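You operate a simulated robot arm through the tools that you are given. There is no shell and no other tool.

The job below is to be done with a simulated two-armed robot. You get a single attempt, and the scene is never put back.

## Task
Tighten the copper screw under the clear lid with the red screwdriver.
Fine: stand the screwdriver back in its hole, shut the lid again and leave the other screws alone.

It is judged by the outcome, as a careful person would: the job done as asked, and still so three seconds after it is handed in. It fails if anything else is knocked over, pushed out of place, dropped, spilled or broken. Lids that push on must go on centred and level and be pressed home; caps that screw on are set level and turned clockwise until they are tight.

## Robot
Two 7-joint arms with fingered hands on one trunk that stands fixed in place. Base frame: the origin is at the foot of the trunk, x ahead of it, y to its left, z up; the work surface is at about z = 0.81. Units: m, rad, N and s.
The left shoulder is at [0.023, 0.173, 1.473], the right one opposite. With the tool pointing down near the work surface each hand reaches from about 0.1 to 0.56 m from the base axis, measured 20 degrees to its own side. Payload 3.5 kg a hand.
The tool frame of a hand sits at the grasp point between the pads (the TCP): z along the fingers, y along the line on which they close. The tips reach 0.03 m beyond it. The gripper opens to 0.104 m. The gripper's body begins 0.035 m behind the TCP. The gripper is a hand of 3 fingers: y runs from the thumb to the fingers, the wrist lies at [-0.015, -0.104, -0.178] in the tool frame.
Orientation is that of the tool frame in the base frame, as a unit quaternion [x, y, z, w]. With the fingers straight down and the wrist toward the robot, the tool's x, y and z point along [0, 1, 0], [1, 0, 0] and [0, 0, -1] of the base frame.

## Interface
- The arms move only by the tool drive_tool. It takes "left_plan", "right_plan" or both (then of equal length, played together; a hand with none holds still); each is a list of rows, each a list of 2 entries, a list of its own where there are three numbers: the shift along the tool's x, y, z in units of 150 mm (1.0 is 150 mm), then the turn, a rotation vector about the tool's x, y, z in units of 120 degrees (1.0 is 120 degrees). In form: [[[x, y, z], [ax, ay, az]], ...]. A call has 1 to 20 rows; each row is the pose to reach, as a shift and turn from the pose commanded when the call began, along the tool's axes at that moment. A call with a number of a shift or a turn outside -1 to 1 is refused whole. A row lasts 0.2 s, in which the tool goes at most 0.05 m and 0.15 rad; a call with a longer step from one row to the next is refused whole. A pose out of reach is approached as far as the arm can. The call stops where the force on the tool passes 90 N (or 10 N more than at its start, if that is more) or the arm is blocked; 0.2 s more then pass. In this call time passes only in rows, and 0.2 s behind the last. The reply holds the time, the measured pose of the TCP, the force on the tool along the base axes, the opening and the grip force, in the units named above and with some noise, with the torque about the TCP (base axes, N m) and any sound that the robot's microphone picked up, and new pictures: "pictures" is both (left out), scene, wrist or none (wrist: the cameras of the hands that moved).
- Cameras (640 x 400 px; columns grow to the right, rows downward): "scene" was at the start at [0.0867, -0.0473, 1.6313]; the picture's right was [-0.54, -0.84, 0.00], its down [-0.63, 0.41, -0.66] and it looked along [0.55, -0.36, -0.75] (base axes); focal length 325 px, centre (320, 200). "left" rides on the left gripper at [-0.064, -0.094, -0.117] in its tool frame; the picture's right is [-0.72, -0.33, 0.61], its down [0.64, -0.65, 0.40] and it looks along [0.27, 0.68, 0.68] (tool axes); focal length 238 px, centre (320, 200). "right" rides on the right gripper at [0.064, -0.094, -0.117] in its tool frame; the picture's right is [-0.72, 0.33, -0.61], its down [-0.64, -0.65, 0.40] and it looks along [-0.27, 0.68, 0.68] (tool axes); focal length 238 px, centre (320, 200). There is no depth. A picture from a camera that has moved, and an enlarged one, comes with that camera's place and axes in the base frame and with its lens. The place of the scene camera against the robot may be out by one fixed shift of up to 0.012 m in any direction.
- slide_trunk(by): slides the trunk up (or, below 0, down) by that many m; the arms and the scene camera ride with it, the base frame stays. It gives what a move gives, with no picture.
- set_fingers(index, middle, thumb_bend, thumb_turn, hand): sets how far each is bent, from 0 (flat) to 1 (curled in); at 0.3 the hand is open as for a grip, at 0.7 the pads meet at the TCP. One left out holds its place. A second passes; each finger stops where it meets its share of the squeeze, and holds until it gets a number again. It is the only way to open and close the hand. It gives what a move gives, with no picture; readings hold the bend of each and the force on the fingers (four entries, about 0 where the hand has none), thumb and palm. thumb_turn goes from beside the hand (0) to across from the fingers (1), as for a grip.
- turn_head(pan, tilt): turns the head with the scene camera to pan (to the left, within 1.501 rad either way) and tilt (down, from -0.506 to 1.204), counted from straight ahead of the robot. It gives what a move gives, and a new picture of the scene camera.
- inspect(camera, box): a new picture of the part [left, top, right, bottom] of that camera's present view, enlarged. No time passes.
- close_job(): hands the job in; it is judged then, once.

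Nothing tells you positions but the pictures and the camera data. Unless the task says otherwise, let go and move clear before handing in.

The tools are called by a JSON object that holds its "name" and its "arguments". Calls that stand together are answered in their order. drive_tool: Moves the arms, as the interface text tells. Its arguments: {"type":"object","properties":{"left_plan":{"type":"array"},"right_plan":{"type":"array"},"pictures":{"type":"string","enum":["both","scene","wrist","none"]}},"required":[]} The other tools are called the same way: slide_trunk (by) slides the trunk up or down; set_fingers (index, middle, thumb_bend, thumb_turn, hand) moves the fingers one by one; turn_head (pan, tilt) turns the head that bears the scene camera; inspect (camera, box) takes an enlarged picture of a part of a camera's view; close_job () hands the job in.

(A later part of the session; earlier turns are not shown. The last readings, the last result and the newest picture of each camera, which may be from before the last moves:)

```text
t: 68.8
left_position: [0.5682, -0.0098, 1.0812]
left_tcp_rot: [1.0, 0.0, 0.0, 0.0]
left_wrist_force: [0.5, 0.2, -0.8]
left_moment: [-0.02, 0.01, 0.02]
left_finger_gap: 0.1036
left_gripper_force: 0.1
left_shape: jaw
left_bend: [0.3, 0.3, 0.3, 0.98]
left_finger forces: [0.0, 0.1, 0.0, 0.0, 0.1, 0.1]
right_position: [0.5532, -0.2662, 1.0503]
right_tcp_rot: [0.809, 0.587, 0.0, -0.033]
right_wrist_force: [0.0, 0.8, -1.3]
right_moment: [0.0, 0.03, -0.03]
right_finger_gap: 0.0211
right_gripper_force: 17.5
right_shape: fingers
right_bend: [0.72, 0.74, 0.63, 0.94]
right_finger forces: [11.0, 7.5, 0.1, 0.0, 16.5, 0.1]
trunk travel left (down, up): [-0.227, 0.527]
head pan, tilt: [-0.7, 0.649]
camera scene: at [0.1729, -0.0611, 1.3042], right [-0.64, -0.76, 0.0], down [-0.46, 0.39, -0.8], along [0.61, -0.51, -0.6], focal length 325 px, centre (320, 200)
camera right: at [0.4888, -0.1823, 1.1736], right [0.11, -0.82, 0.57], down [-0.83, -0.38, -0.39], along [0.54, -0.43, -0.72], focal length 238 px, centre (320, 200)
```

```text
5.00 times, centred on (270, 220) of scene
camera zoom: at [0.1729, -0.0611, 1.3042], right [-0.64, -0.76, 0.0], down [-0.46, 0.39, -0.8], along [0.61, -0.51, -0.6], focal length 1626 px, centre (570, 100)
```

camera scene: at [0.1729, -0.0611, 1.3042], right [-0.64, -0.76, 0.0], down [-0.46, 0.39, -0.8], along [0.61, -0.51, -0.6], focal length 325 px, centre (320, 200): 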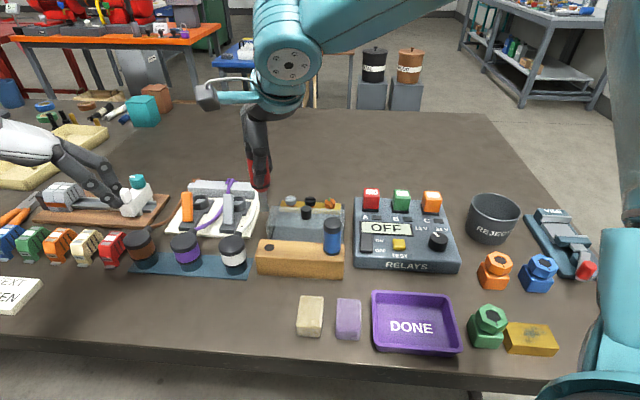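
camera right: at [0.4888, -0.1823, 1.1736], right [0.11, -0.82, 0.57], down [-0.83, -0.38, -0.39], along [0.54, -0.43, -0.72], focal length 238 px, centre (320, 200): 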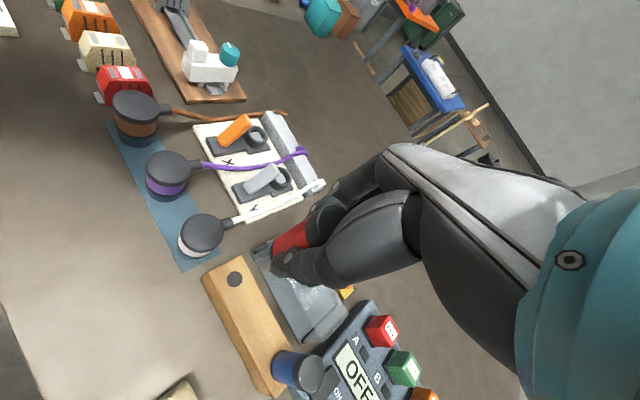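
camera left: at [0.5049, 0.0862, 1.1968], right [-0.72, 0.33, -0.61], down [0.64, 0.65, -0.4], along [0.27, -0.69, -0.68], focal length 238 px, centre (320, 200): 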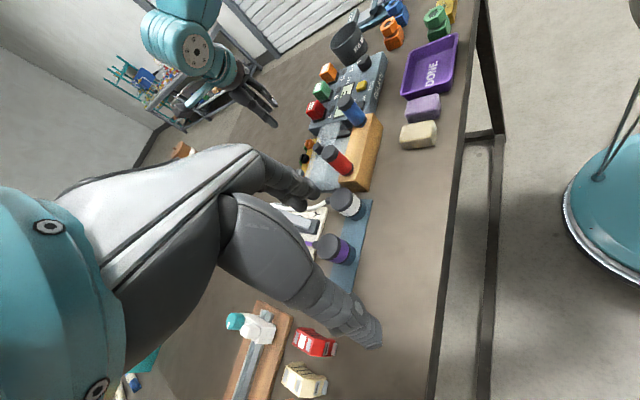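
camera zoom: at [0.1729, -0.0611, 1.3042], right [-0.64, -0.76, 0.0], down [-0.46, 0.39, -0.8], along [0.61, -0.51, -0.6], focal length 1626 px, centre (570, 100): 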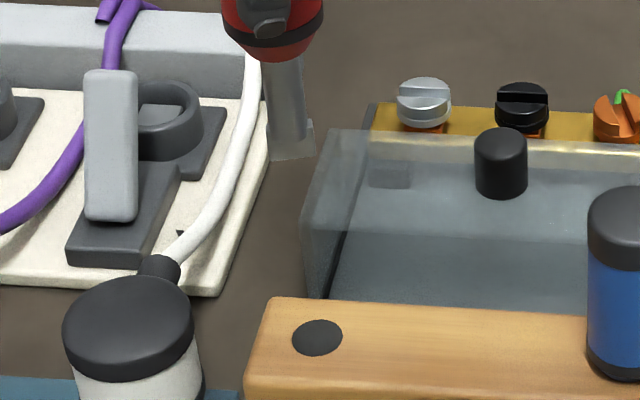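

Over the hole region (hole ≈ (0.5533, −0.2597)). Zooming on the tip to measure it again before inserting.

{"name": "inspect", "arguments": {"camera": "left", "box": [318, 120, 348, 150]}}

{"name": "inspect", "arguments": {"camera": "scene", "box": [255, 180, 285, 220]}}

{"name": "inspect", "arguments": {"camera": "right", "box": [215, 235, 305, 295]}}

```text
13.33 times, centred on (333, 135) of left
camera zoom: at [0.5046, 0.086, 1.1969], right [-0.72, 0.33, -0.61], down [0.64, 0.65, -0.4], along [0.27, -0.68, -0.68], focal length 3178 px, centre (147, 1067)
```

zoom: 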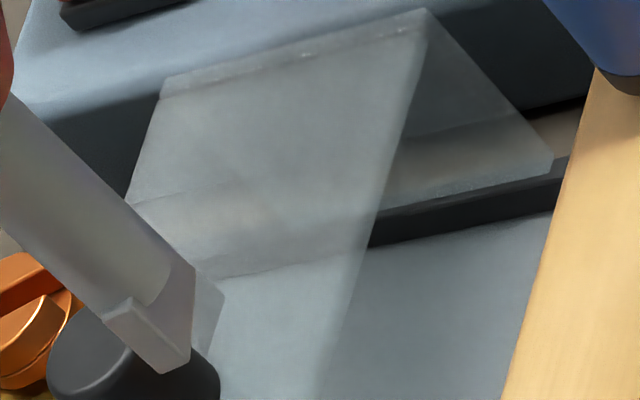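

```text
10.00 times, centred on (270, 200) of scene
camera zoom: at [0.1729, -0.0611, 1.3042], right [-0.64, -0.76, 0.0], down [-0.46, 0.39, -0.8], along [0.61, -0.51, -0.6], focal length 3251 px, centre (820, 200)
```

zoom: 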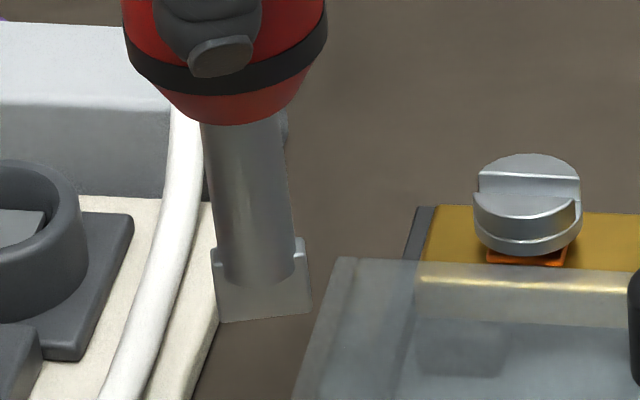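

```text
6.67 times, centred on (260, 265) of right
camera zoom: at [0.4888, -0.1823, 1.1736], right [0.11, -0.82, 0.57], down [-0.83, -0.38, -0.39], along [0.54, -0.43, -0.72], focal length 1589 px, centre (720, -233)
```

zoom: 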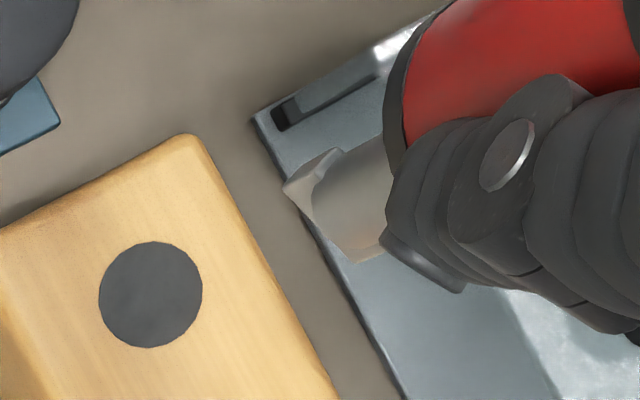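

The tip is at (0.5515, −0.2598, 0.950) and the driver is near vertical. I'll shift 2 mm and lower to just above the hole, then verify.

{"name": "drive_tool", "arguments": {"right_plan": [[[0.002, 0.02, 0.12], [0, 0, 0]], [[-0.004, 0.028, 0.25], [0, 0, 0]], [[-0.009, 0.035, 0.38], [0, 0, 0]], [[-0.014, 0.04, 0.48], [0, 0, 0]], [[-0.015, 0.041, 0.515], [0, 0, 0]]], "pictures": "none"}}

{"name": "inspect", "arguments": {"camera": "left", "box": [320, 130, 370, 180]}}

{"name": "inspect", "arguments": {"camera": "scene", "box": [245, 210, 295, 260]}}

{"name": "inspect", "arguments": {"camera": "right", "box": [235, 235, 305, 295]}}

```text
t: 70.0
left_position: [0.5689, -0.0087, 1.0808]
left_tcp_rot: [1.0, -0.001, 0.001, 0.0]
left_wrist_force: [-0.1, 0.1, -0.3]
left_moment: [0.04, -0.02, -0.01]
left_finger_gap: 0.1039
left_gripper_force: 0.1
left_shape: jaw
left_bend: [0.3, 0.3, 0.3, 0.98]
left_finger forces: [0.1, 0.1, 0.0, 0.1, 0.0, 0.0]
right_position: [0.5538, -0.2638, 0.9718]
right_tcp_rot: [0.809, 0.587, 0.001, -0.033]
right_wrist_force: [0.2, 0.1, -0.7]
right_moment: [0.03, -0.04, 0.0]
right_finger_gap: 0.0209
right_gripper_force: 17.3
right_shape: fingers
right_bend: [0.72, 0.74, 0.63, 0.94]
right_finger forces: [11.1, 7.2, 0.0, 0.0, 16.4, 0.0]
trunk travel left (down, up): [-0.227, 0.527]
head pan, tilt: [-0.7, 0.649]
```

```text
8.00 times, centred on (345, 155) of left
camera zoom: at [0.5045, 0.086, 1.197], right [-0.72, 0.33, -0.61], down [0.64, 0.65, -0.4], along [0.27, -0.68, -0.68], focal length 1907 px, centre (120, 560)
```

zoom: 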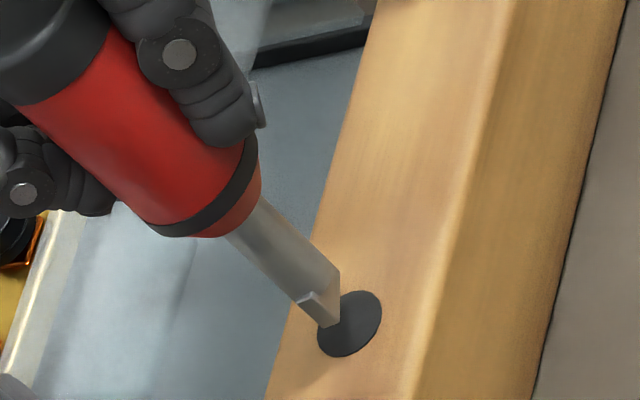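

```text
8.00 times, centred on (270, 235) of scene
camera zoom: at [0.1728, -0.0611, 1.3042], right [-0.64, -0.76, 0.0], down [-0.46, 0.39, -0.8], along [0.61, -0.51, -0.6], focal length 2601 px, centre (720, -80)
```

zoom: 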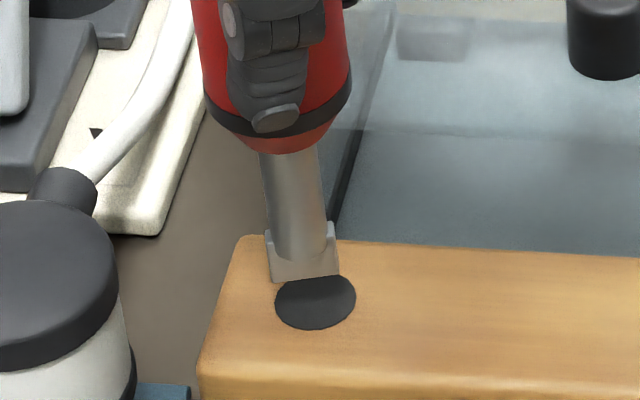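

```text
6.67 times, centred on (270, 265) of right
camera zoom: at [0.4898, -0.1814, 1.0956], right [0.11, -0.82, 0.57], down [-0.83, -0.39, -0.39], along [0.54, -0.43, -0.72], focal length 1589 px, centre (653, -233)
```

zoom: 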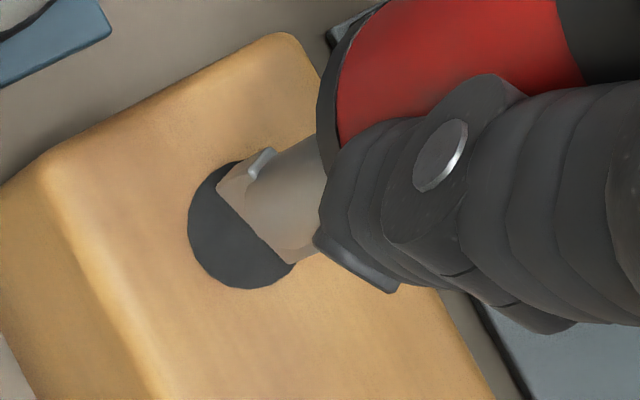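

The blade is over the hole within about a millimetre. Lowering it in, watching for side loads.

{"name": "drive_tool", "arguments": {"right_plan": [[[-0.007, -0.003, 0.05], [0, 0, 0]], [[-0.012, 0.001, 0.12], [0, 0, 0]], [[-0.015, 0.006, 0.2], [0, 0, 0]]], "pictures": "none"}}

{"name": "inspect", "arguments": {"camera": "scene", "box": [245, 210, 295, 260]}}

```text
t: 70.8
left_position: [0.5677, -0.0092, 1.081]
left_tcp_rot: [1.0, -0.001, 0.001, 0.0]
left_wrist_force: [0.8, 0.2, -0.1]
left_moment: [-0.04, -0.02, -0.01]
left_finger_gap: 0.1038
left_gripper_force: 0.0
left_shape: jaw
left_bend: [0.3, 0.3, 0.3, 0.98]
left_finger forces: [0.0, 0.1, 0.0, 0.1, 0.0, 0.0]
right_position: [0.5539, -0.2655, 0.9417]
right_tcp_rot: [0.809, 0.587, 0.0, -0.034]
right_wrist_force: [0.5, -0.6, -1.4]
right_moment: [-0.07, -0.04, 0.02]
right_finger_gap: 0.0207
right_gripper_force: 18.1
right_shape: fingers
right_bend: [0.72, 0.74, 0.63, 0.94]
right_finger forces: [11.5, 8.1, 0.0, 0.0, 16.8, 0.0]
trunk travel left (down, up): [-0.227, 0.527]
head pan, tilt: [-0.7, 0.649]
```

```text
8.00 times, centred on (270, 235) of scene
camera zoom: at [0.173, -0.0612, 1.3042], right [-0.64, -0.76, 0.0], down [-0.46, 0.39, -0.8], along [0.61, -0.51, -0.6], focal length 2601 px, centre (720, -80)
```

zoom: 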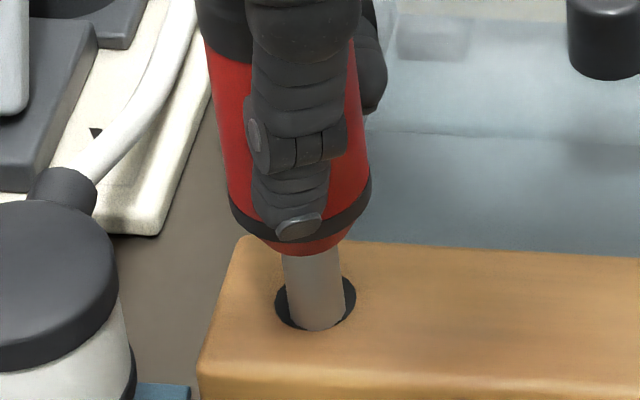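

It's in the hole, nicely centred. Lowering the rest of the way until it seats.

{"name": "drive_tool", "arguments": {"right_plan": [[[-0.003, 0.003, 0.06], [0, 0, 0]], [[-0.006, 0.006, 0.12], [0, 0, 0]], [[-0.008, 0.009, 0.165], [0, 0, 0]]], "pictures": "none"}}

{"name": "inspect", "arguments": {"camera": "scene", "box": [235, 190, 305, 260]}}

```text
t: 71.6
left_position: [0.569, -0.0085, 1.0805]
left_tcp_rot: [1.0, 0.0, 0.001, 0.0]
left_wrist_force: [0.4, -0.2, -0.2]
left_moment: [0.01, -0.04, 0.01]
left_finger_gap: 0.1037
left_gripper_force: 0.0
left_shape: jaw
left_bend: [0.3, 0.3, 0.3, 0.98]
left_finger forces: [0.0, 0.1, 0.0, 0.1, 0.0, 0.0]
right_position: [0.5538, -0.2652, 0.9164]
right_tcp_rot: [0.809, 0.587, 0.0, -0.034]
right_wrist_force: [0.1, 0.2, -1.4]
right_moment: [-0.03, 0.01, 0.01]
right_finger_gap: 0.0207
right_gripper_force: 17.9
right_shape: fingers
right_bend: [0.72, 0.74, 0.63, 0.94]
right_finger forces: [11.4, 7.4, 0.0, 0.0, 16.6, 0.0]
trunk travel left (down, up): [-0.227, 0.527]
head pan, tilt: [-0.7, 0.649]
```

```text
5.71 times, centred on (270, 225) of scene
camera zoom: at [0.1729, -0.0611, 1.3042], right [-0.64, -0.76, 0.0], down [-0.46, 0.39, -0.8], along [0.61, -0.51, -0.6], focal length 1858 px, centre (606, 57)
```

zoom: 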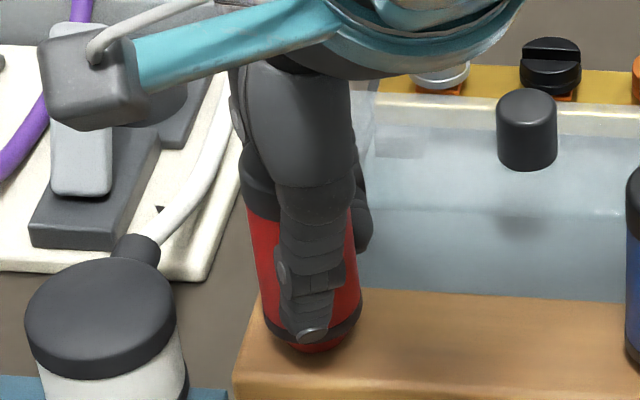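

{"name": "drive_tool", "arguments": {"right_plan": [[[0, 0.001, 0.012], [0, 0, 0]], [[-0.001, 0.002, 0.024], [0, 0, 0]]], "pictures": "none"}}

```text
t: 72.2
left_position: [0.5674, -0.0087, 1.08]
left_tcp_rot: [1.0, 0.0, 0.0, 0.0]
left_wrist_force: [0.2, 0.0, -0.1]
left_moment: [0.0, -0.01, 0.02]
left_finger_gap: 0.1038
left_gripper_force: 0.0
left_shape: jaw
left_bend: [0.3, 0.3, 0.3, 0.98]
left_finger forces: [0.1, 0.0, 0.0, 0.0, 0.1, 0.0]
right_position: [0.5545, -0.2648, 0.9137]
right_tcp_rot: [0.808, 0.588, 0.002, -0.033]
right_wrist_force: [0.2, -0.4, -0.9]
right_moment: [-0.05, -0.01, -0.02]
right_finger_gap: 0.0207
right_gripper_force: 17.6
right_shape: fingers
right_bend: [0.72, 0.74, 0.63, 0.94]
right_finger forces: [11.4, 7.7, 0.1, 0.0, 16.7, 0.1]
trunk travel left (down, up): [-0.227, 0.527]
head pan, tilt: [-0.7, 0.649]
```

{"name": "drive_tool", "arguments": {"right_plan": [[[0, 0.001, 0.01], [0, 0, 0]], [[-0.001, 0.001, 0.02], [0, 0, 0]]], "pictures": "none"}}

```text
t: 72.8
left_position: [0.5691, -0.0091, 1.081]
left_tcp_rot: [1.0, 0.0, 0.001, 0.0]
left_wrist_force: [0.4, 0.3, 0.2]
left_moment: [0.01, -0.03, 0.02]
left_finger_gap: 0.1036
left_gripper_force: 0.1
left_shape: jaw
left_bend: [0.3, 0.3, 0.3, 0.98]
left_finger forces: [0.1, 0.0, 0.0, 0.1, 0.1, 0.0]
right_position: [0.5539, -0.2656, 0.9116]
right_tcp_rot: [0.808, 0.588, 0.0, -0.034]
right_wrist_force: [0.7, -0.3, -1.3]
right_moment: [0.0, 0.0, -0.02]
right_finger_gap: 0.0207
right_gripper_force: 17.6
right_shape: fingers
right_bend: [0.72, 0.74, 0.63, 0.94]
right_finger forces: [11.3, 7.2, 0.0, 0.0, 16.7, 0.0]
trunk travel left (down, up): [-0.227, 0.527]
head pan, tilt: [-0.7, 0.649]
```

{"name": "drive_tool", "arguments": {"right_plan": [[[0, 0.001, 0.012], [0, 0, 0]]], "pictures": "none"}}

{"name": "set_fingers", "arguments": {"hand": "right", "index": 0.5, "middle": 0.5, "thumb_bend": 0.45}}

{"name": "inspect", "arguments": {"camera": "scene", "box": [225, 190, 305, 260]}}

{"name": "inspect", "arguments": {"camera": "left", "box": [290, 110, 380, 200]}}

```text
t: 73.2
left_position: [0.5692, -0.0092, 1.0815]
left_tcp_rot: [1.0, 0.0, 0.001, 0.0]
left_wrist_force: [0.8, 0.4, 0.3]
left_moment: [0.02, -0.01, 0.03]
left_finger_gap: 0.1036
left_gripper_force: 0.0
left_shape: jaw
left_bend: [0.3, 0.3, 0.3, 0.98]
left_finger forces: [0.0, 0.0, 0.0, 0.1, 0.1, 0.1]
right_position: [0.5531, -0.2658, 0.9103]
right_tcp_rot: [0.809, 0.587, 0.001, -0.033]
right_wrist_force: [0.6, -2.2, 1.8]
right_moment: [-0.03, 0.01, 0.02]
right_finger_gap: 0.0207
right_gripper_force: 18.9
right_shape: fingers
right_bend: [0.72, 0.74, 0.63, 0.94]
right_finger forces: [11.8, 8.7, 0.1, 0.0, 16.7, 0.1]
trunk travel left (down, up): [-0.227, 0.527]
head pan, tilt: [-0.7, 0.649]
```

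```text
t: 74.2
left_position: [0.5689, -0.0086, 1.0807]
left_tcp_rot: [1.0, 0.0, 0.002, 0.0]
left_wrist_force: [0.1, 0.9, -0.8]
left_moment: [0.0, -0.05, -0.03]
left_finger_gap: 0.1035
left_gripper_force: 0.0
left_shape: jaw
left_bend: [0.3, 0.3, 0.3, 0.98]
left_finger forces: [0.1, 0.0, 0.0, 0.0, 0.0, 0.0]
right_position: [0.5536, -0.2653, 0.9094]
right_tcp_rot: [0.809, 0.587, 0.0, -0.033]
right_wrist_force: [0.4, 0.2, 0.2]
right_moment: [-0.01, 0.02, -0.02]
right_finger_gap: 0.0581
right_gripper_force: 0.2
right_shape: fingers
right_bend: [0.5, 0.5, 0.45, 0.97]
right_finger forces: [0.1, 0.0, 0.0, 0.0, 0.1, 0.1]
trunk travel left (down, up): [-0.227, 0.527]
head pan, tilt: [-0.7, 0.649]
```

```text
5.71 times, centred on (265, 225) of scene
camera zoom: at [0.1727, -0.061, 1.3042], right [-0.64, -0.76, 0.0], down [-0.46, 0.39, -0.8], along [0.61, -0.51, -0.6], focal length 1858 px, centre (634, 57)
```

zoom: 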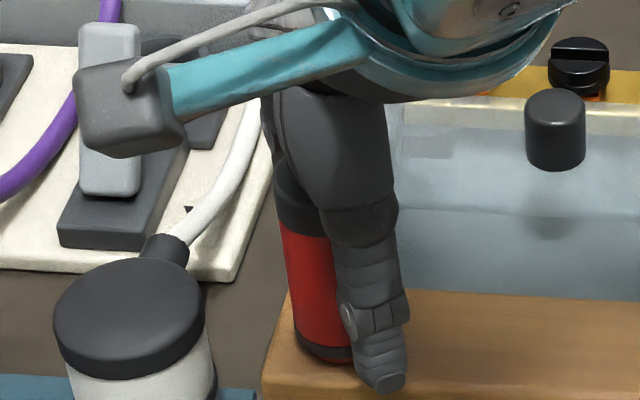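

```text
4.44 times, centred on (335, 155) of left
camera zoom: at [0.5044, 0.086, 1.1971], right [-0.72, 0.33, -0.61], down [0.64, 0.65, -0.4], along [0.27, -0.68, -0.68], focal length 1059 px, centre (253, 400)
```

zoom: 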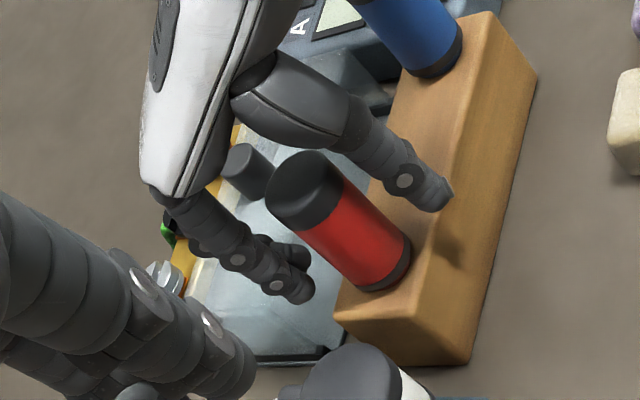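

The driver is standing in its hole, released. Now I'll open a little more, level the hand, re-centre on the handle and turn it 28° clockwise to regrip.

{"name": "set_fingers", "arguments": {"hand": "right", "index": 0.38, "middle": 0.38, "thumb_bend": 0.38}}

{"name": "drive_tool", "arguments": {"right_plan": [[[0.018, -0.007, -0.008], [-0.015, -0.008, 0]], [[0.035, -0.013, -0.015], [-0.0255, -0.0185, 0]], [[0.035, -0.013, -0.015], [-0.027, -0.0165, 0.07]], [[0.035, -0.013, -0.015], [-0.0285, -0.0145, 0.14]], [[0.035, -0.013, -0.015], [-0.0295, -0.013, 0.2]], [[0.035, -0.013, -0.015], [-0.03, -0.0123, 0.2333]]], "pictures": "none"}}

{"name": "inspect", "arguments": {"camera": "scene", "box": [225, 190, 305, 260]}}

{"name": "inspect", "arguments": {"camera": "left", "box": [290, 110, 380, 200]}}

```text
t: 75.2
left_position: [0.5693, -0.0094, 1.0814]
left_tcp_rot: [1.0, -0.001, 0.001, 0.0]
left_wrist_force: [-0.1, 0.8, 0.3]
left_moment: [-0.01, -0.01, 0.02]
left_finger_gap: 0.1035
left_gripper_force: 0.2
left_shape: jaw
left_bend: [0.3, 0.3, 0.3, 0.98]
left_finger forces: [0.0, 0.0, 0.0, 0.1, 0.0, 0.0]
right_position: [0.554, -0.265, 0.9097]
right_tcp_rot: [0.808, 0.588, 0.0, -0.033]
right_wrist_force: [0.3, -1.0, 0.3]
right_moment: [-0.01, -0.01, 0.02]
right_finger_gap: 0.0827
right_gripper_force: 0.1
right_shape: fingers
right_bend: [0.38, 0.38, 0.38, 0.97]
right_finger forces: [0.0, 0.1, 0.1, 0.1, 0.1, 0.0]
trunk travel left (down, up): [-0.227, 0.527]
head pan, tilt: [-0.7, 0.649]
```

```text
t: 76.6
left_position: [0.5682, -0.0092, 1.0815]
left_tcp_rot: [1.0, 0.001, 0.001, 0.0]
left_wrist_force: [-0.6, 0.6, -1.1]
left_moment: [0.01, 0.0, -0.01]
left_finger_gap: 0.1037
left_gripper_force: 0.0
left_shape: jaw
left_bend: [0.3, 0.3, 0.3, 0.98]
left_finger forces: [0.0, 0.1, 0.1, 0.0, 0.0, 0.0]
right_position: [0.5534, -0.2605, 0.9119]
right_tcp_rot: [0.928, 0.373, 0.001, 0.0]
right_wrist_force: [-0.2, 0.4, 0.1]
right_moment: [-0.01, 0.03, 0.0]
right_finger_gap: 0.0825
right_gripper_force: 0.2
right_shape: fingers
right_bend: [0.38, 0.38, 0.38, 0.97]
right_finger forces: [0.1, 0.0, 0.0, 0.0, 0.0, 0.0]
trunk travel left (down, up): [-0.227, 0.527]
head pan, tilt: [-0.7, 0.649]
```

```text
5.71 times, centred on (265, 225) of scene
camera zoom: at [0.1727, -0.061, 1.3042], right [-0.64, -0.76, 0.0], down [-0.46, 0.39, -0.8], along [0.61, -0.51, -0.6], focal length 1858 px, centre (634, 57)
```

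zoom: 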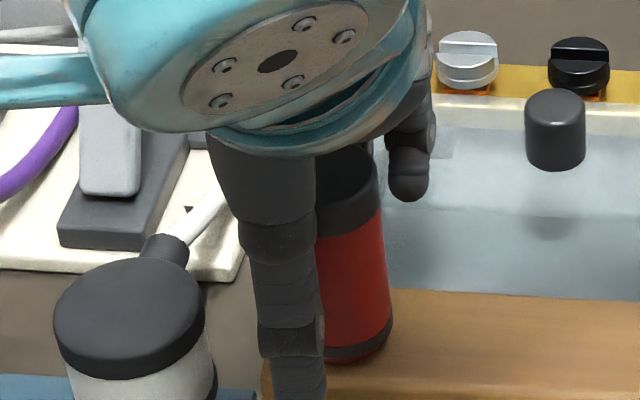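

```text
4.44 times, centred on (335, 155) of left
camera zoom: at [0.5045, 0.086, 1.197], right [-0.72, 0.33, -0.61], down [0.64, 0.65, -0.4], along [0.27, -0.68, -0.68], focal length 1059 px, centre (253, 400)
```

zoom: 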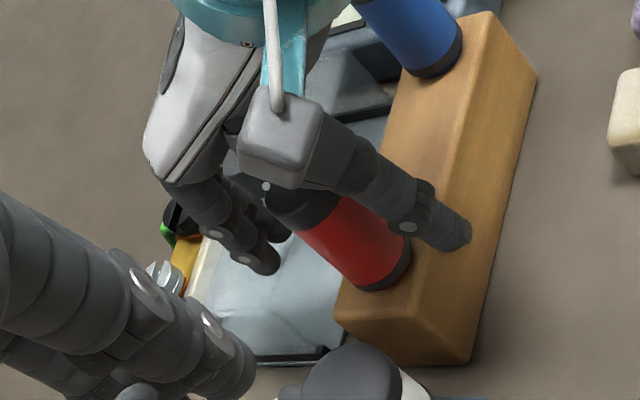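

Hand is level at −46° yaw around the handle. Closing the grip again.

{"name": "set_fingers", "arguments": {"hand": "right", "index": 0.75, "middle": 0.75, "thumb_bend": 0.75}}

{"name": "drive_tool", "arguments": {"right_plan": [[[0, 0, -0.08], [0, 0, 0]], [[0, 0, -0.2], [0, 0, 0]], [[0, 0, -0.35], [0, 0, 0]], [[0, 0, -0.5], [0, 0, 0]], [[0, 0, -0.65], [0, 0, 0]], [[0, 0, -0.8], [0, 0, 0]]], "pictures": "wrist"}}

{"name": "inspect", "arguments": {"camera": "scene", "box": [245, 170, 295, 230]}}

{"name": "inspect", "arguments": {"camera": "left", "box": [305, 105, 355, 155]}}

{"name": "inspect", "arguments": {"camera": "right", "box": [225, 235, 305, 295]}}

```text
t: 77.6
left_position: [0.5682, -0.0086, 1.0808]
left_tcp_rot: [1.0, 0.001, 0.001, 0.0]
left_wrist_force: [0.4, 0.4, 0.3]
left_moment: [-0.02, -0.05, -0.02]
left_finger_gap: 0.1038
left_gripper_force: 0.0
left_shape: jaw
left_bend: [0.3, 0.3, 0.3, 0.98]
left_finger forces: [0.0, 0.1, 0.1, 0.1, 0.0, 0.0]
right_position: [0.553, -0.2604, 0.9111]
right_tcp_rot: [0.927, 0.375, 0.001, 0.0]
right_wrist_force: [-0.2, -1.2, -0.3]
right_moment: [0.03, -0.02, 0.01]
right_finger_gap: 0.0209
right_gripper_force: 19.1
right_shape: fingers
right_bend: [0.72, 0.72, 0.62, 0.95]
right_finger forces: [10.8, 10.1, 0.1, 0.0, 18.0, 0.0]
trunk travel left (down, up): [-0.227, 0.527]
head pan, tilt: [-0.7, 0.649]
```

```text
t: 79.0
left_position: [0.5674, -0.0084, 1.0809]
left_tcp_rot: [1.0, 0.001, 0.001, 0.0]
left_wrist_force: [0.1, 0.7, 0.4]
left_moment: [0.02, -0.01, 0.03]
left_finger_gap: 0.1037
left_gripper_force: 0.1
left_shape: jaw
left_bend: [0.3, 0.3, 0.3, 0.98]
left_finger forces: [0.0, 0.1, 0.0, 0.0, 0.1, 0.0]
right_position: [0.5529, -0.261, 1.0326]
right_tcp_rot: [0.927, 0.375, 0.001, 0.0]
right_wrist_force: [0.4, -0.3, -1.4]
right_moment: [-0.01, -0.04, 0.0]
right_finger_gap: 0.0208
right_gripper_force: 19.4
right_shape: fingers
right_bend: [0.72, 0.72, 0.62, 0.94]
right_finger forces: [10.9, 10.0, 0.0, 0.0, 17.9, 0.0]
trunk travel left (down, up): [-0.227, 0.527]
head pan, tilt: [-0.7, 0.649]
camera right: at [0.5345, -0.148, 1.1483], right [-0.29, -0.73, 0.61], down [-0.91, 0.02, -0.4], along [0.28, -0.68, -0.68], focal length 238 px, centre (320, 200)
```

right: 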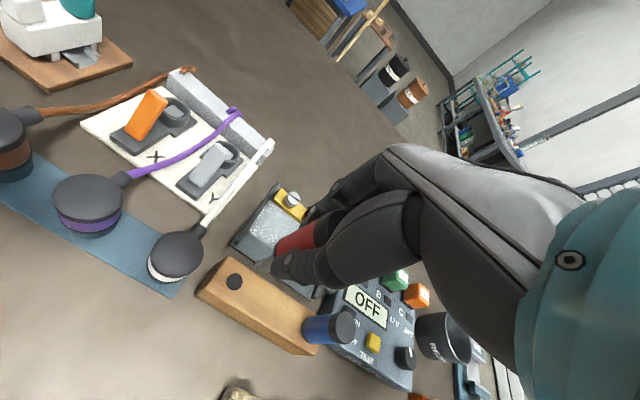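

```text
6.67 times, centred on (270, 200) of scene
camera zoom: at [0.1725, -0.061, 1.3043], right [-0.64, -0.76, 0.0], down [-0.46, 0.39, -0.8], along [0.61, -0.51, -0.6], focal length 2167 px, centre (653, 200)
```

zoom: 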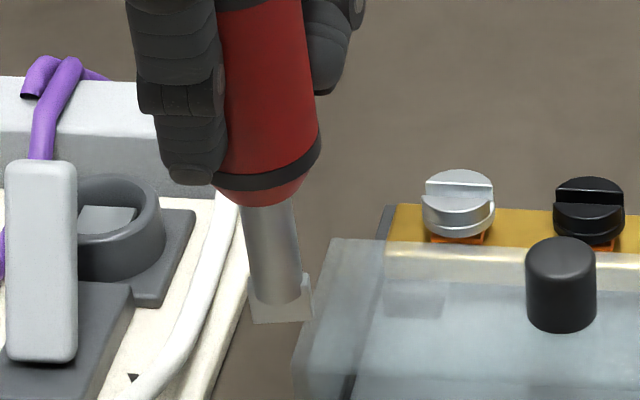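

```text
8.00 times, centred on (330, 130) of left
camera zoom: at [0.5043, 0.0861, 1.1972], right [-0.72, 0.33, -0.62], down [0.64, 0.65, -0.4], along [0.27, -0.68, -0.68], focal length 1907 px, centre (240, 760)
```

zoom: 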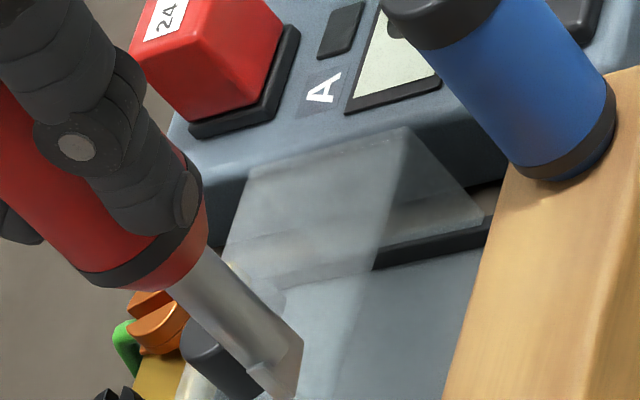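

```text
6.67 times, centred on (265, 265) of right
camera zoom: at [0.5345, -0.148, 1.1483], right [-0.29, -0.73, 0.61], down [-0.91, 0.02, -0.4], along [0.28, -0.68, -0.68], focal length 1589 px, centre (687, -233)
```

zoom: 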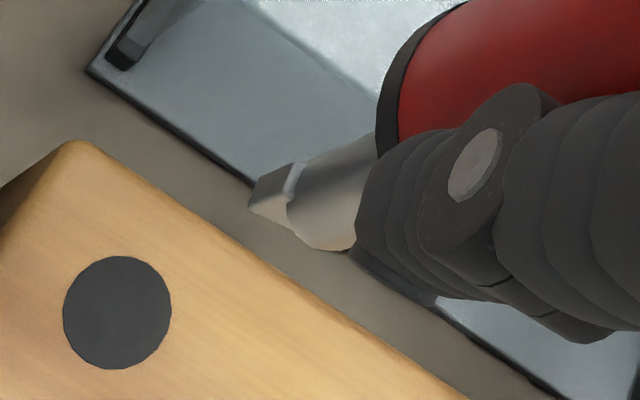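

{"name": "inspect", "arguments": {"camera": "left", "box": [320, 135, 345, 160]}}

{"name": "inspect", "arguments": {"camera": "right", "box": [245, 252, 275, 276]}}

{"name": "inspect", "arguments": {"camera": "scene", "box": [255, 198, 280, 223]}}

```text
16.00 times, centred on (332, 148) of left
camera zoom: at [0.5043, 0.0861, 1.1972], right [-0.72, 0.33, -0.62], down [0.64, 0.65, -0.4], along [0.27, -0.68, -0.68], focal length 3814 px, centre (120, 1040)
```

zoom: 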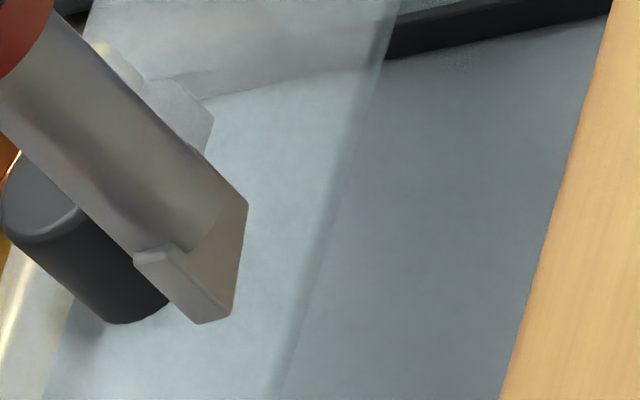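

```text
16.00 times, centred on (260, 264) of right
camera zoom: at [0.5345, -0.148, 1.1483], right [-0.29, -0.73, 0.61], down [-0.91, 0.02, -0.4], along [0.28, -0.68, -0.68], focal length 3814 px, centre (1280, -824)
```

zoom: 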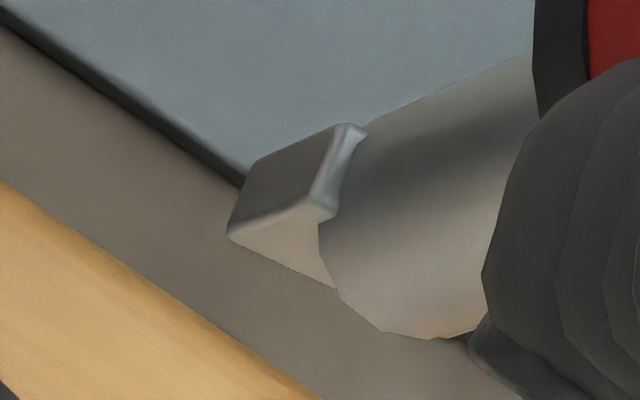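

```text
16.00 times, centred on (268, 210) of scene
camera zoom: at [0.1725, -0.061, 1.3043], right [-0.64, -0.76, 0.0], down [-0.46, 0.39, -0.8], along [0.61, -0.51, -0.6], focal length 5202 px, centre (1160, 32)
```

zoom: 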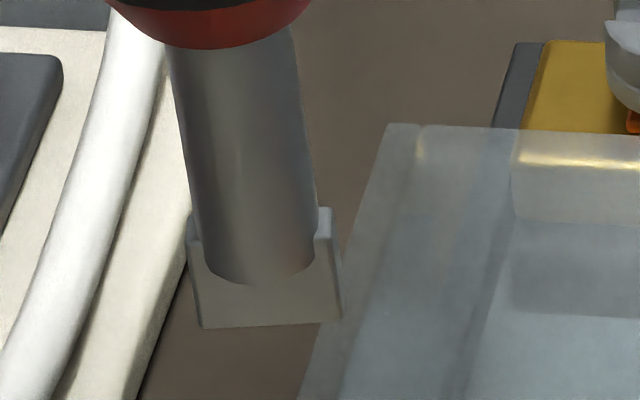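

New grip: blade at ≈55° with the hand at −46°, driver vertical, tip 102 mm below the TCP. To match the slot (≈155°) I need the hand at about +54°, which is reachable, so I'll carry it over and rotate.

{"name": "drive_tool", "arguments": {"right_plan": [[[-0.04, 0.07, -0.07], [0, 0, -0.07]], [[-0.09, 0.15, -0.07], [0, 0, -0.14]], [[-0.14, 0.24, -0.07], [0, 0, -0.21]], [[-0.19, 0.33, -0.07], [0, 0, -0.28]], [[-0.25, 0.42, -0.07], [0, 0, -0.35]], [[-0.3, 0.51, -0.07], [0, 0, -0.42]], [[-0.35, 0.6, -0.07], [0, 0, -0.49]], [[-0.4, 0.69, -0.07], [0, 0, -0.56]], [[-0.45, 0.77, -0.07], [0, 0, -0.63]], [[-0.5, 0.85, -0.07], [0, 0, -0.7]], [[-0.54, 0.92, -0.07], [0, 0, -0.77]], [[-0.575, 0.98, -0.07], [0, 0, -0.8375]]], "pictures": "none"}}

```text
t: 81.6
left_position: [0.5686, -0.0096, 1.0805]
left_tcp_rot: [1.0, 0.001, 0.001, 0.0]
left_wrist_force: [-0.7, -0.4, 0.0]
left_moment: [0.01, -0.02, -0.04]
left_finger_gap: 0.1035
left_gripper_force: 0.1
left_shape: jaw
left_bend: [0.3, 0.3, 0.3, 0.98]
left_finger forces: [0.0, 0.0, 0.1, 0.1, 0.1, 0.0]
right_position: [0.5948, -0.4245, 1.0418]
right_tcp_rot: [0.305, 0.952, 0.001, 0.001]
right_wrist_force: [-0.3, -0.2, -0.5]
right_moment: [0.0, -0.02, 0.0]
right_finger_gap: 0.0206
right_gripper_force: 19.4
right_shape: fingers
right_bend: [0.72, 0.73, 0.62, 0.94]
right_finger forces: [10.4, 10.7, 0.0, 0.0, 17.4, 0.0]
trunk travel left (down, up): [-0.227, 0.527]
head pan, tilt: [-0.7, 0.649]
```

{"name": "drive_tool", "arguments": {"right_plan": [[[-0.07, -0.07, 0.05], [0, 0, 0]], [[-0.136, -0.137, 0.15], [0, 0, 0]], [[-0.136, -0.137, 0.28], [0, 0, 0]], [[-0.136, -0.137, 0.4], [0, 0, 0]], [[-0.136, -0.137, 0.45], [0, 0, 0]]], "pictures": "wrist"}}

{"name": "inspect", "arguments": {"camera": "scene", "box": [310, 178, 350, 212]}}

{"name": "inspect", "arguments": {"camera": "left", "box": [290, 115, 335, 160]}}

{"name": "inspect", "arguments": {"camera": "right", "box": [235, 240, 285, 290]}}

```text
t: 82.8
left_position: [0.5682, -0.0087, 1.0813]
left_tcp_rot: [1.0, 0.001, 0.001, 0.0]
left_wrist_force: [-0.2, 0.4, 0.1]
left_moment: [-0.03, -0.01, 0.02]
left_finger_gap: 0.1036
left_gripper_force: 0.0
left_shape: jaw
left_bend: [0.3, 0.3, 0.3, 0.98]
left_finger forces: [0.0, 0.0, 0.0, 0.0, 0.0, 0.1]
right_position: [0.5972, -0.4526, 0.9739]
right_tcp_rot: [0.305, 0.952, 0.001, 0.001]
right_wrist_force: [0.8, 0.0, -1.2]
right_moment: [0.01, 0.0, -0.01]
right_finger_gap: 0.0203
right_gripper_force: 19.2
right_shape: fingers
right_bend: [0.72, 0.73, 0.62, 0.94]
right_finger forces: [10.4, 10.7, 0.1, 0.1, 17.4, 0.0]
trunk travel left (down, up): [-0.227, 0.527]
head pan, tilt: [-0.7, 0.649]
camera right: at [0.492, -0.4926, 1.0904], right [0.77, -0.15, 0.61], down [0.14, -0.9, -0.4], along [0.62, 0.4, -0.68], focal length 238 px, centre (320, 200)
```

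right: 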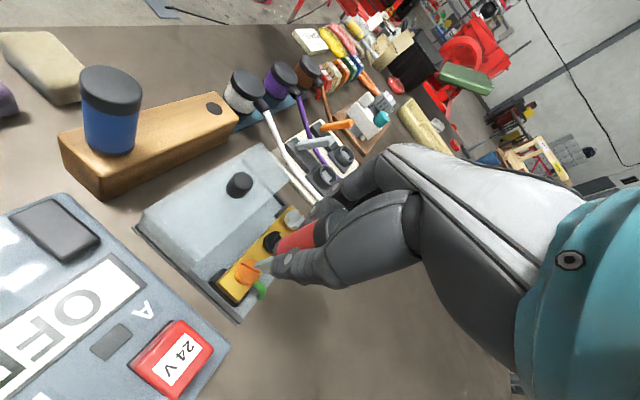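

```text
11.76 times, centred on (330, 195) of scene
camera zoom: at [0.1728, -0.0611, 1.3042], right [-0.64, -0.76, 0.0], down [-0.46, 0.39, -0.8], along [0.61, -0.51, -0.6], focal length 3825 px, centre (202, 259)
```

zoom: 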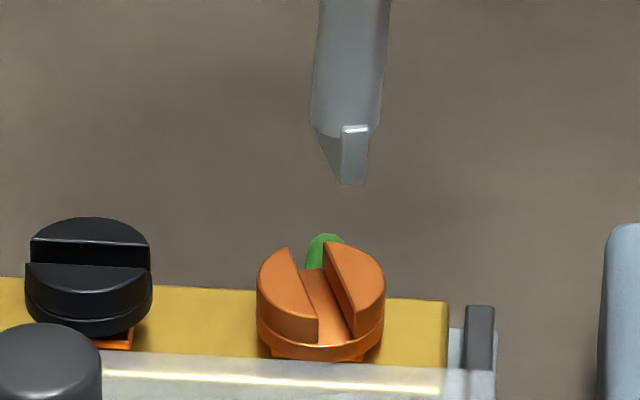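

```text
8.89 times, centred on (312, 138) of left
camera zoom: at [0.5045, 0.0859, 1.197], right [-0.72, 0.33, -0.61], down [0.64, 0.65, -0.4], along [0.27, -0.68, -0.68], focal length 2119 px, centre (387, 756)
```

zoom: 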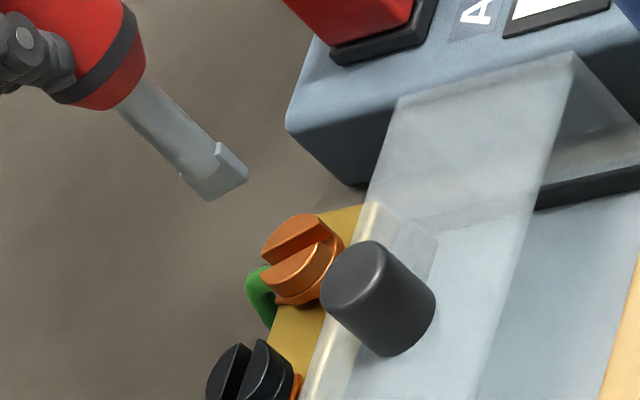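

```text
8.00 times, centred on (260, 265) of right
camera zoom: at [0.492, -0.4926, 1.0904], right [0.77, -0.15, 0.61], down [0.14, -0.9, -0.4], along [0.62, 0.4, -0.68], focal length 1907 px, centre (800, -320)
```

zoom: 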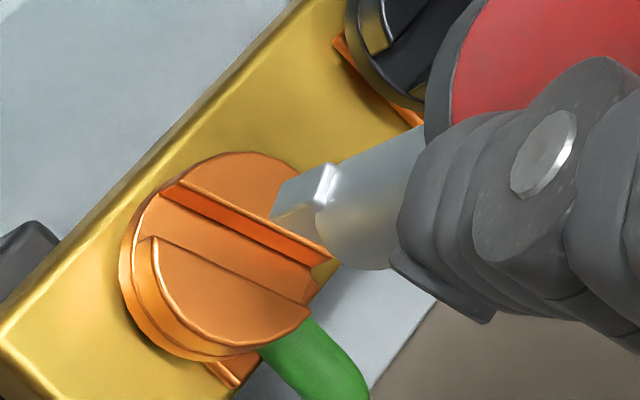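

{"name": "inspect", "arguments": {"camera": "left", "box": [290, 122, 312, 144]}}

{"name": "inspect", "arguments": {"camera": "scene", "box": [322, 178, 342, 198]}}

{"name": "inspect", "arguments": {"camera": "right", "box": [250, 252, 280, 276]}}

```text
16.00 times, centred on (301, 133) of left
camera zoom: at [0.5045, 0.0859, 1.197], right [-0.72, 0.33, -0.61], down [0.64, 0.65, -0.4], along [0.27, -0.68, -0.68], focal length 3814 px, centre (624, 1272)
```

zoom: 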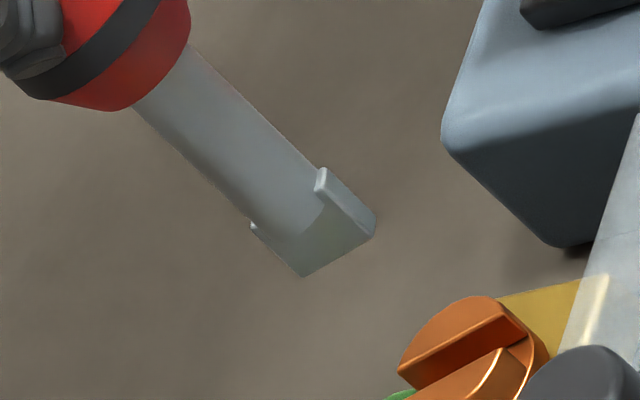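

```text
16.00 times, centred on (332, 188) of scene
camera zoom: at [0.1728, -0.0611, 1.3042], right [-0.64, -0.76, 0.0], down [-0.46, 0.39, -0.8], along [0.61, -0.51, -0.6], focal length 5202 px, centre (128, 392)
```

zoom: 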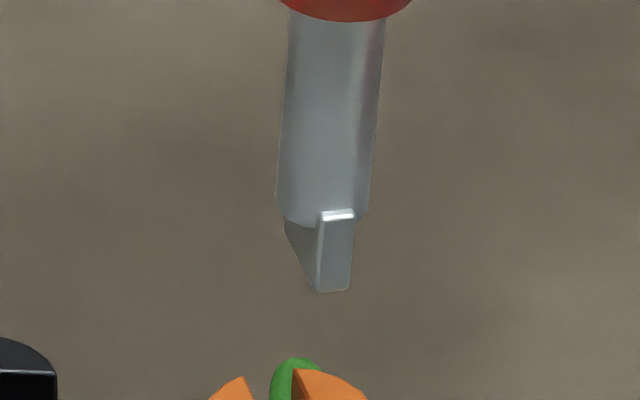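

```text
16.00 times, centred on (265, 264) of right
camera zoom: at [0.492, -0.4926, 1.0904], right [0.77, -0.15, 0.61], down [0.14, -0.9, -0.4], along [0.62, 0.4, -0.68], focal length 3814 px, centre (1200, -824)
```

zoom: 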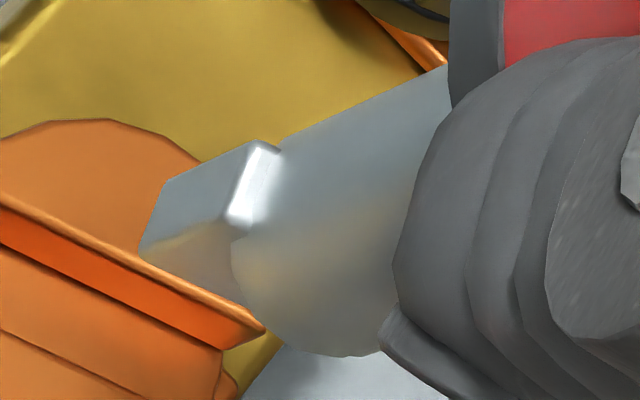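

Blade (−27°) and slot (−26°) are aligned; the tip needs about 3 mm of centring. Shifting and lowering into the slot.

{"name": "drive_tool", "arguments": {"right_plan": [[[0.002, 0.019, 0.01], [0, 0, 0]], [[0.002, 0.019, 0.06], [0, 0, 0]], [[0.002, 0.019, 0.11], [0, 0, 0]], [[0.002, 0.019, 0.15], [0, 0, 0]]], "pictures": "none"}}

{"name": "inspect", "arguments": {"camera": "scene", "box": [310, 178, 350, 212]}}

{"name": "inspect", "arguments": {"camera": "left", "box": [290, 115, 335, 160]}}

{"name": "inspect", "arguments": {"camera": "right", "box": [235, 240, 285, 290]}}

```text
t: 83.8
left_position: [0.569, -0.0097, 1.0816]
left_tcp_rot: [1.0, -0.001, 0.001, 0.0]
left_wrist_force: [-0.7, -0.2, 1.2]
left_moment: [-0.02, -0.02, -0.02]
left_finger_gap: 0.1038
left_gripper_force: 0.0
left_shape: jaw
left_bend: [0.3, 0.3, 0.3, 0.98]
left_finger forces: [0.1, 0.0, 0.1, 0.0, 0.1, 0.0]
right_position: [0.5998, -0.4522, 0.9529]
right_tcp_rot: [0.305, 0.952, 0.001, 0.001]
right_wrist_force: [0.0, 0.7, -0.8]
right_moment: [-0.04, 0.02, 0.02]
right_finger_gap: 0.0206
right_gripper_force: 19.2
right_shape: fingers
right_bend: [0.72, 0.73, 0.62, 0.94]
right_finger forces: [10.3, 10.7, 0.0, 0.0, 17.3, 0.0]
trunk travel left (down, up): [-0.227, 0.527]
head pan, tilt: [-0.7, 0.649]
```

```text
11.76 times, centred on (330, 195) of scene
camera zoom: at [0.1728, -0.0611, 1.3042], right [-0.64, -0.76, 0.0], down [-0.46, 0.39, -0.8], along [0.61, -0.51, -0.6], focal length 3825 px, centre (202, 259)
```

zoom: 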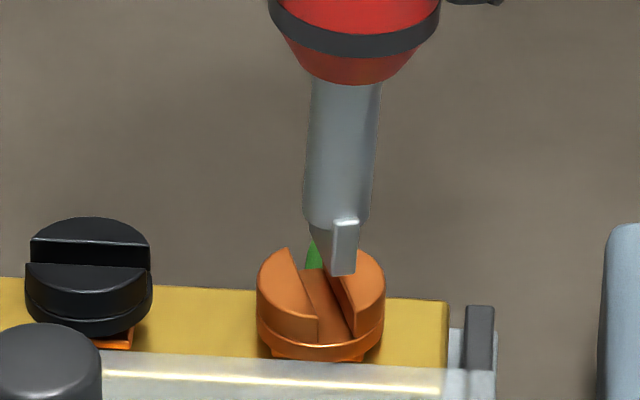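

```text
8.89 times, centred on (312, 138) of left
camera zoom: at [0.5045, 0.086, 1.197], right [-0.72, 0.33, -0.61], down [0.64, 0.65, -0.4], along [0.27, -0.68, -0.68], focal length 2119 px, centre (387, 756)
```

zoom: 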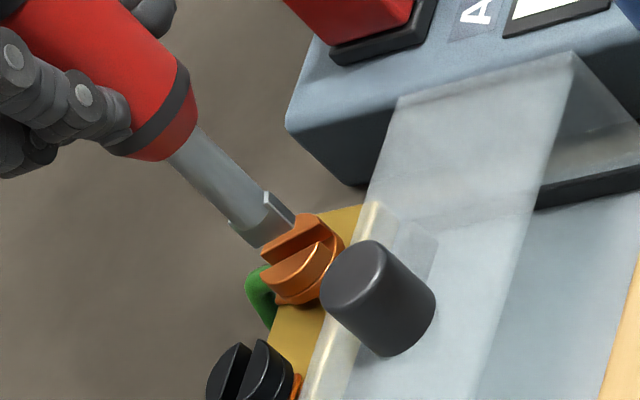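

```text
8.00 times, centred on (260, 265) of right
camera zoom: at [0.4931, -0.4919, 1.0687], right [0.77, -0.15, 0.61], down [0.14, -0.9, -0.41], along [0.62, 0.4, -0.68], focal length 1907 px, centre (800, -320)
```

zoom: 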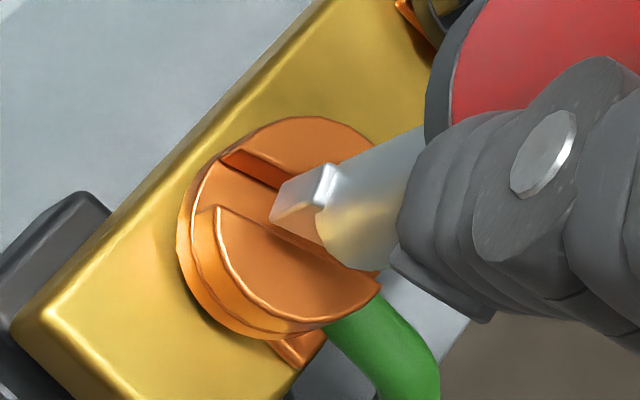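

The blade is still ~1.7 mm off toward the near wall. A small shift, then down.

{"name": "drive_tool", "arguments": {"right_plan": [[[0.001, 0.012, 0], [0, 0, 0]], [[0.001, 0.012, 0.02], [0, 0, 0]], [[0.001, 0.012, 0.04], [0, 0, 0]], [[0.001, 0.012, 0.055], [0, 0, 0]]], "pictures": "none"}}

{"name": "inspect", "arguments": {"camera": "scene", "box": [310, 178, 350, 212]}}

{"name": "inspect", "arguments": {"camera": "right", "box": [235, 240, 285, 290]}}

```text
t: 84.8
left_position: [0.5672, -0.0077, 1.0802]
left_tcp_rot: [1.0, 0.0, 0.001, -0.001]
left_wrist_force: [0.7, -0.2, 0.4]
left_moment: [-0.02, -0.01, 0.0]
left_finger_gap: 0.1037
left_gripper_force: 0.2
left_shape: jaw
left_bend: [0.3, 0.3, 0.3, 0.98]
left_finger forces: [0.1, 0.0, 0.0, 0.0, 0.1, 0.0]
right_position: [0.5992, -0.4516, 0.9438]
right_tcp_rot: [0.304, 0.953, 0.001, 0.002]
right_wrist_force: [0.3, 0.3, 2.0]
right_moment: [0.02, 0.0, 0.01]
right_finger_gap: 0.0207
right_gripper_force: 19.5
right_shape: fingers
right_bend: [0.72, 0.73, 0.62, 0.94]
right_finger forces: [10.9, 10.9, 0.0, 0.0, 17.9, 0.0]
trunk travel left (down, up): [-0.227, 0.527]
head pan, tilt: [-0.7, 0.649]
```

```text
11.76 times, centred on (330, 195) of scene
camera zoom: at [0.1725, -0.0609, 1.3043], right [-0.64, -0.76, 0.0], down [-0.46, 0.39, -0.8], along [0.61, -0.51, -0.6], focal length 3825 px, centre (202, 259)
```

zoom: 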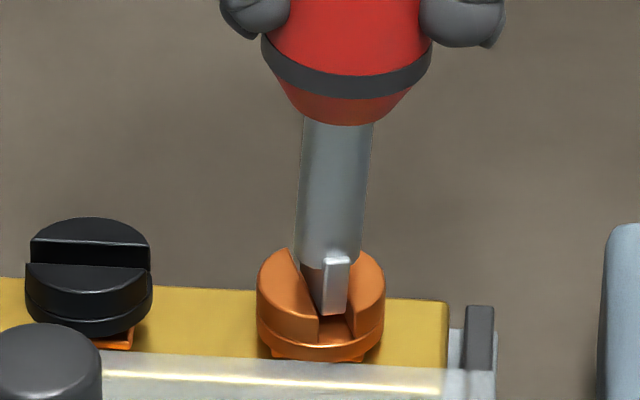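

```text
8.00 times, centred on (260, 265) of right
camera zoom: at [0.4935, -0.4909, 1.0599], right [0.77, -0.15, 0.61], down [0.14, -0.9, -0.41], along [0.62, 0.4, -0.68], focal length 1907 px, centre (800, -320)
```

zoom: 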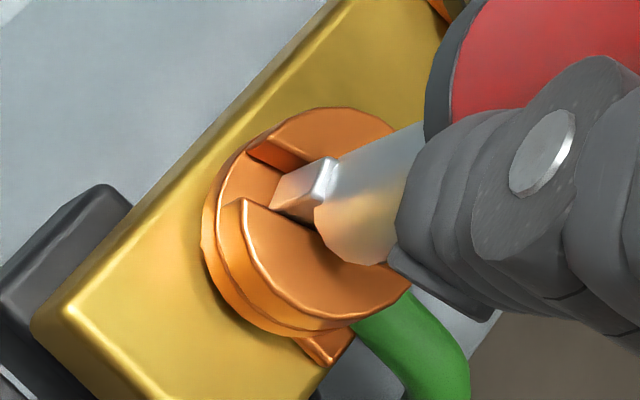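

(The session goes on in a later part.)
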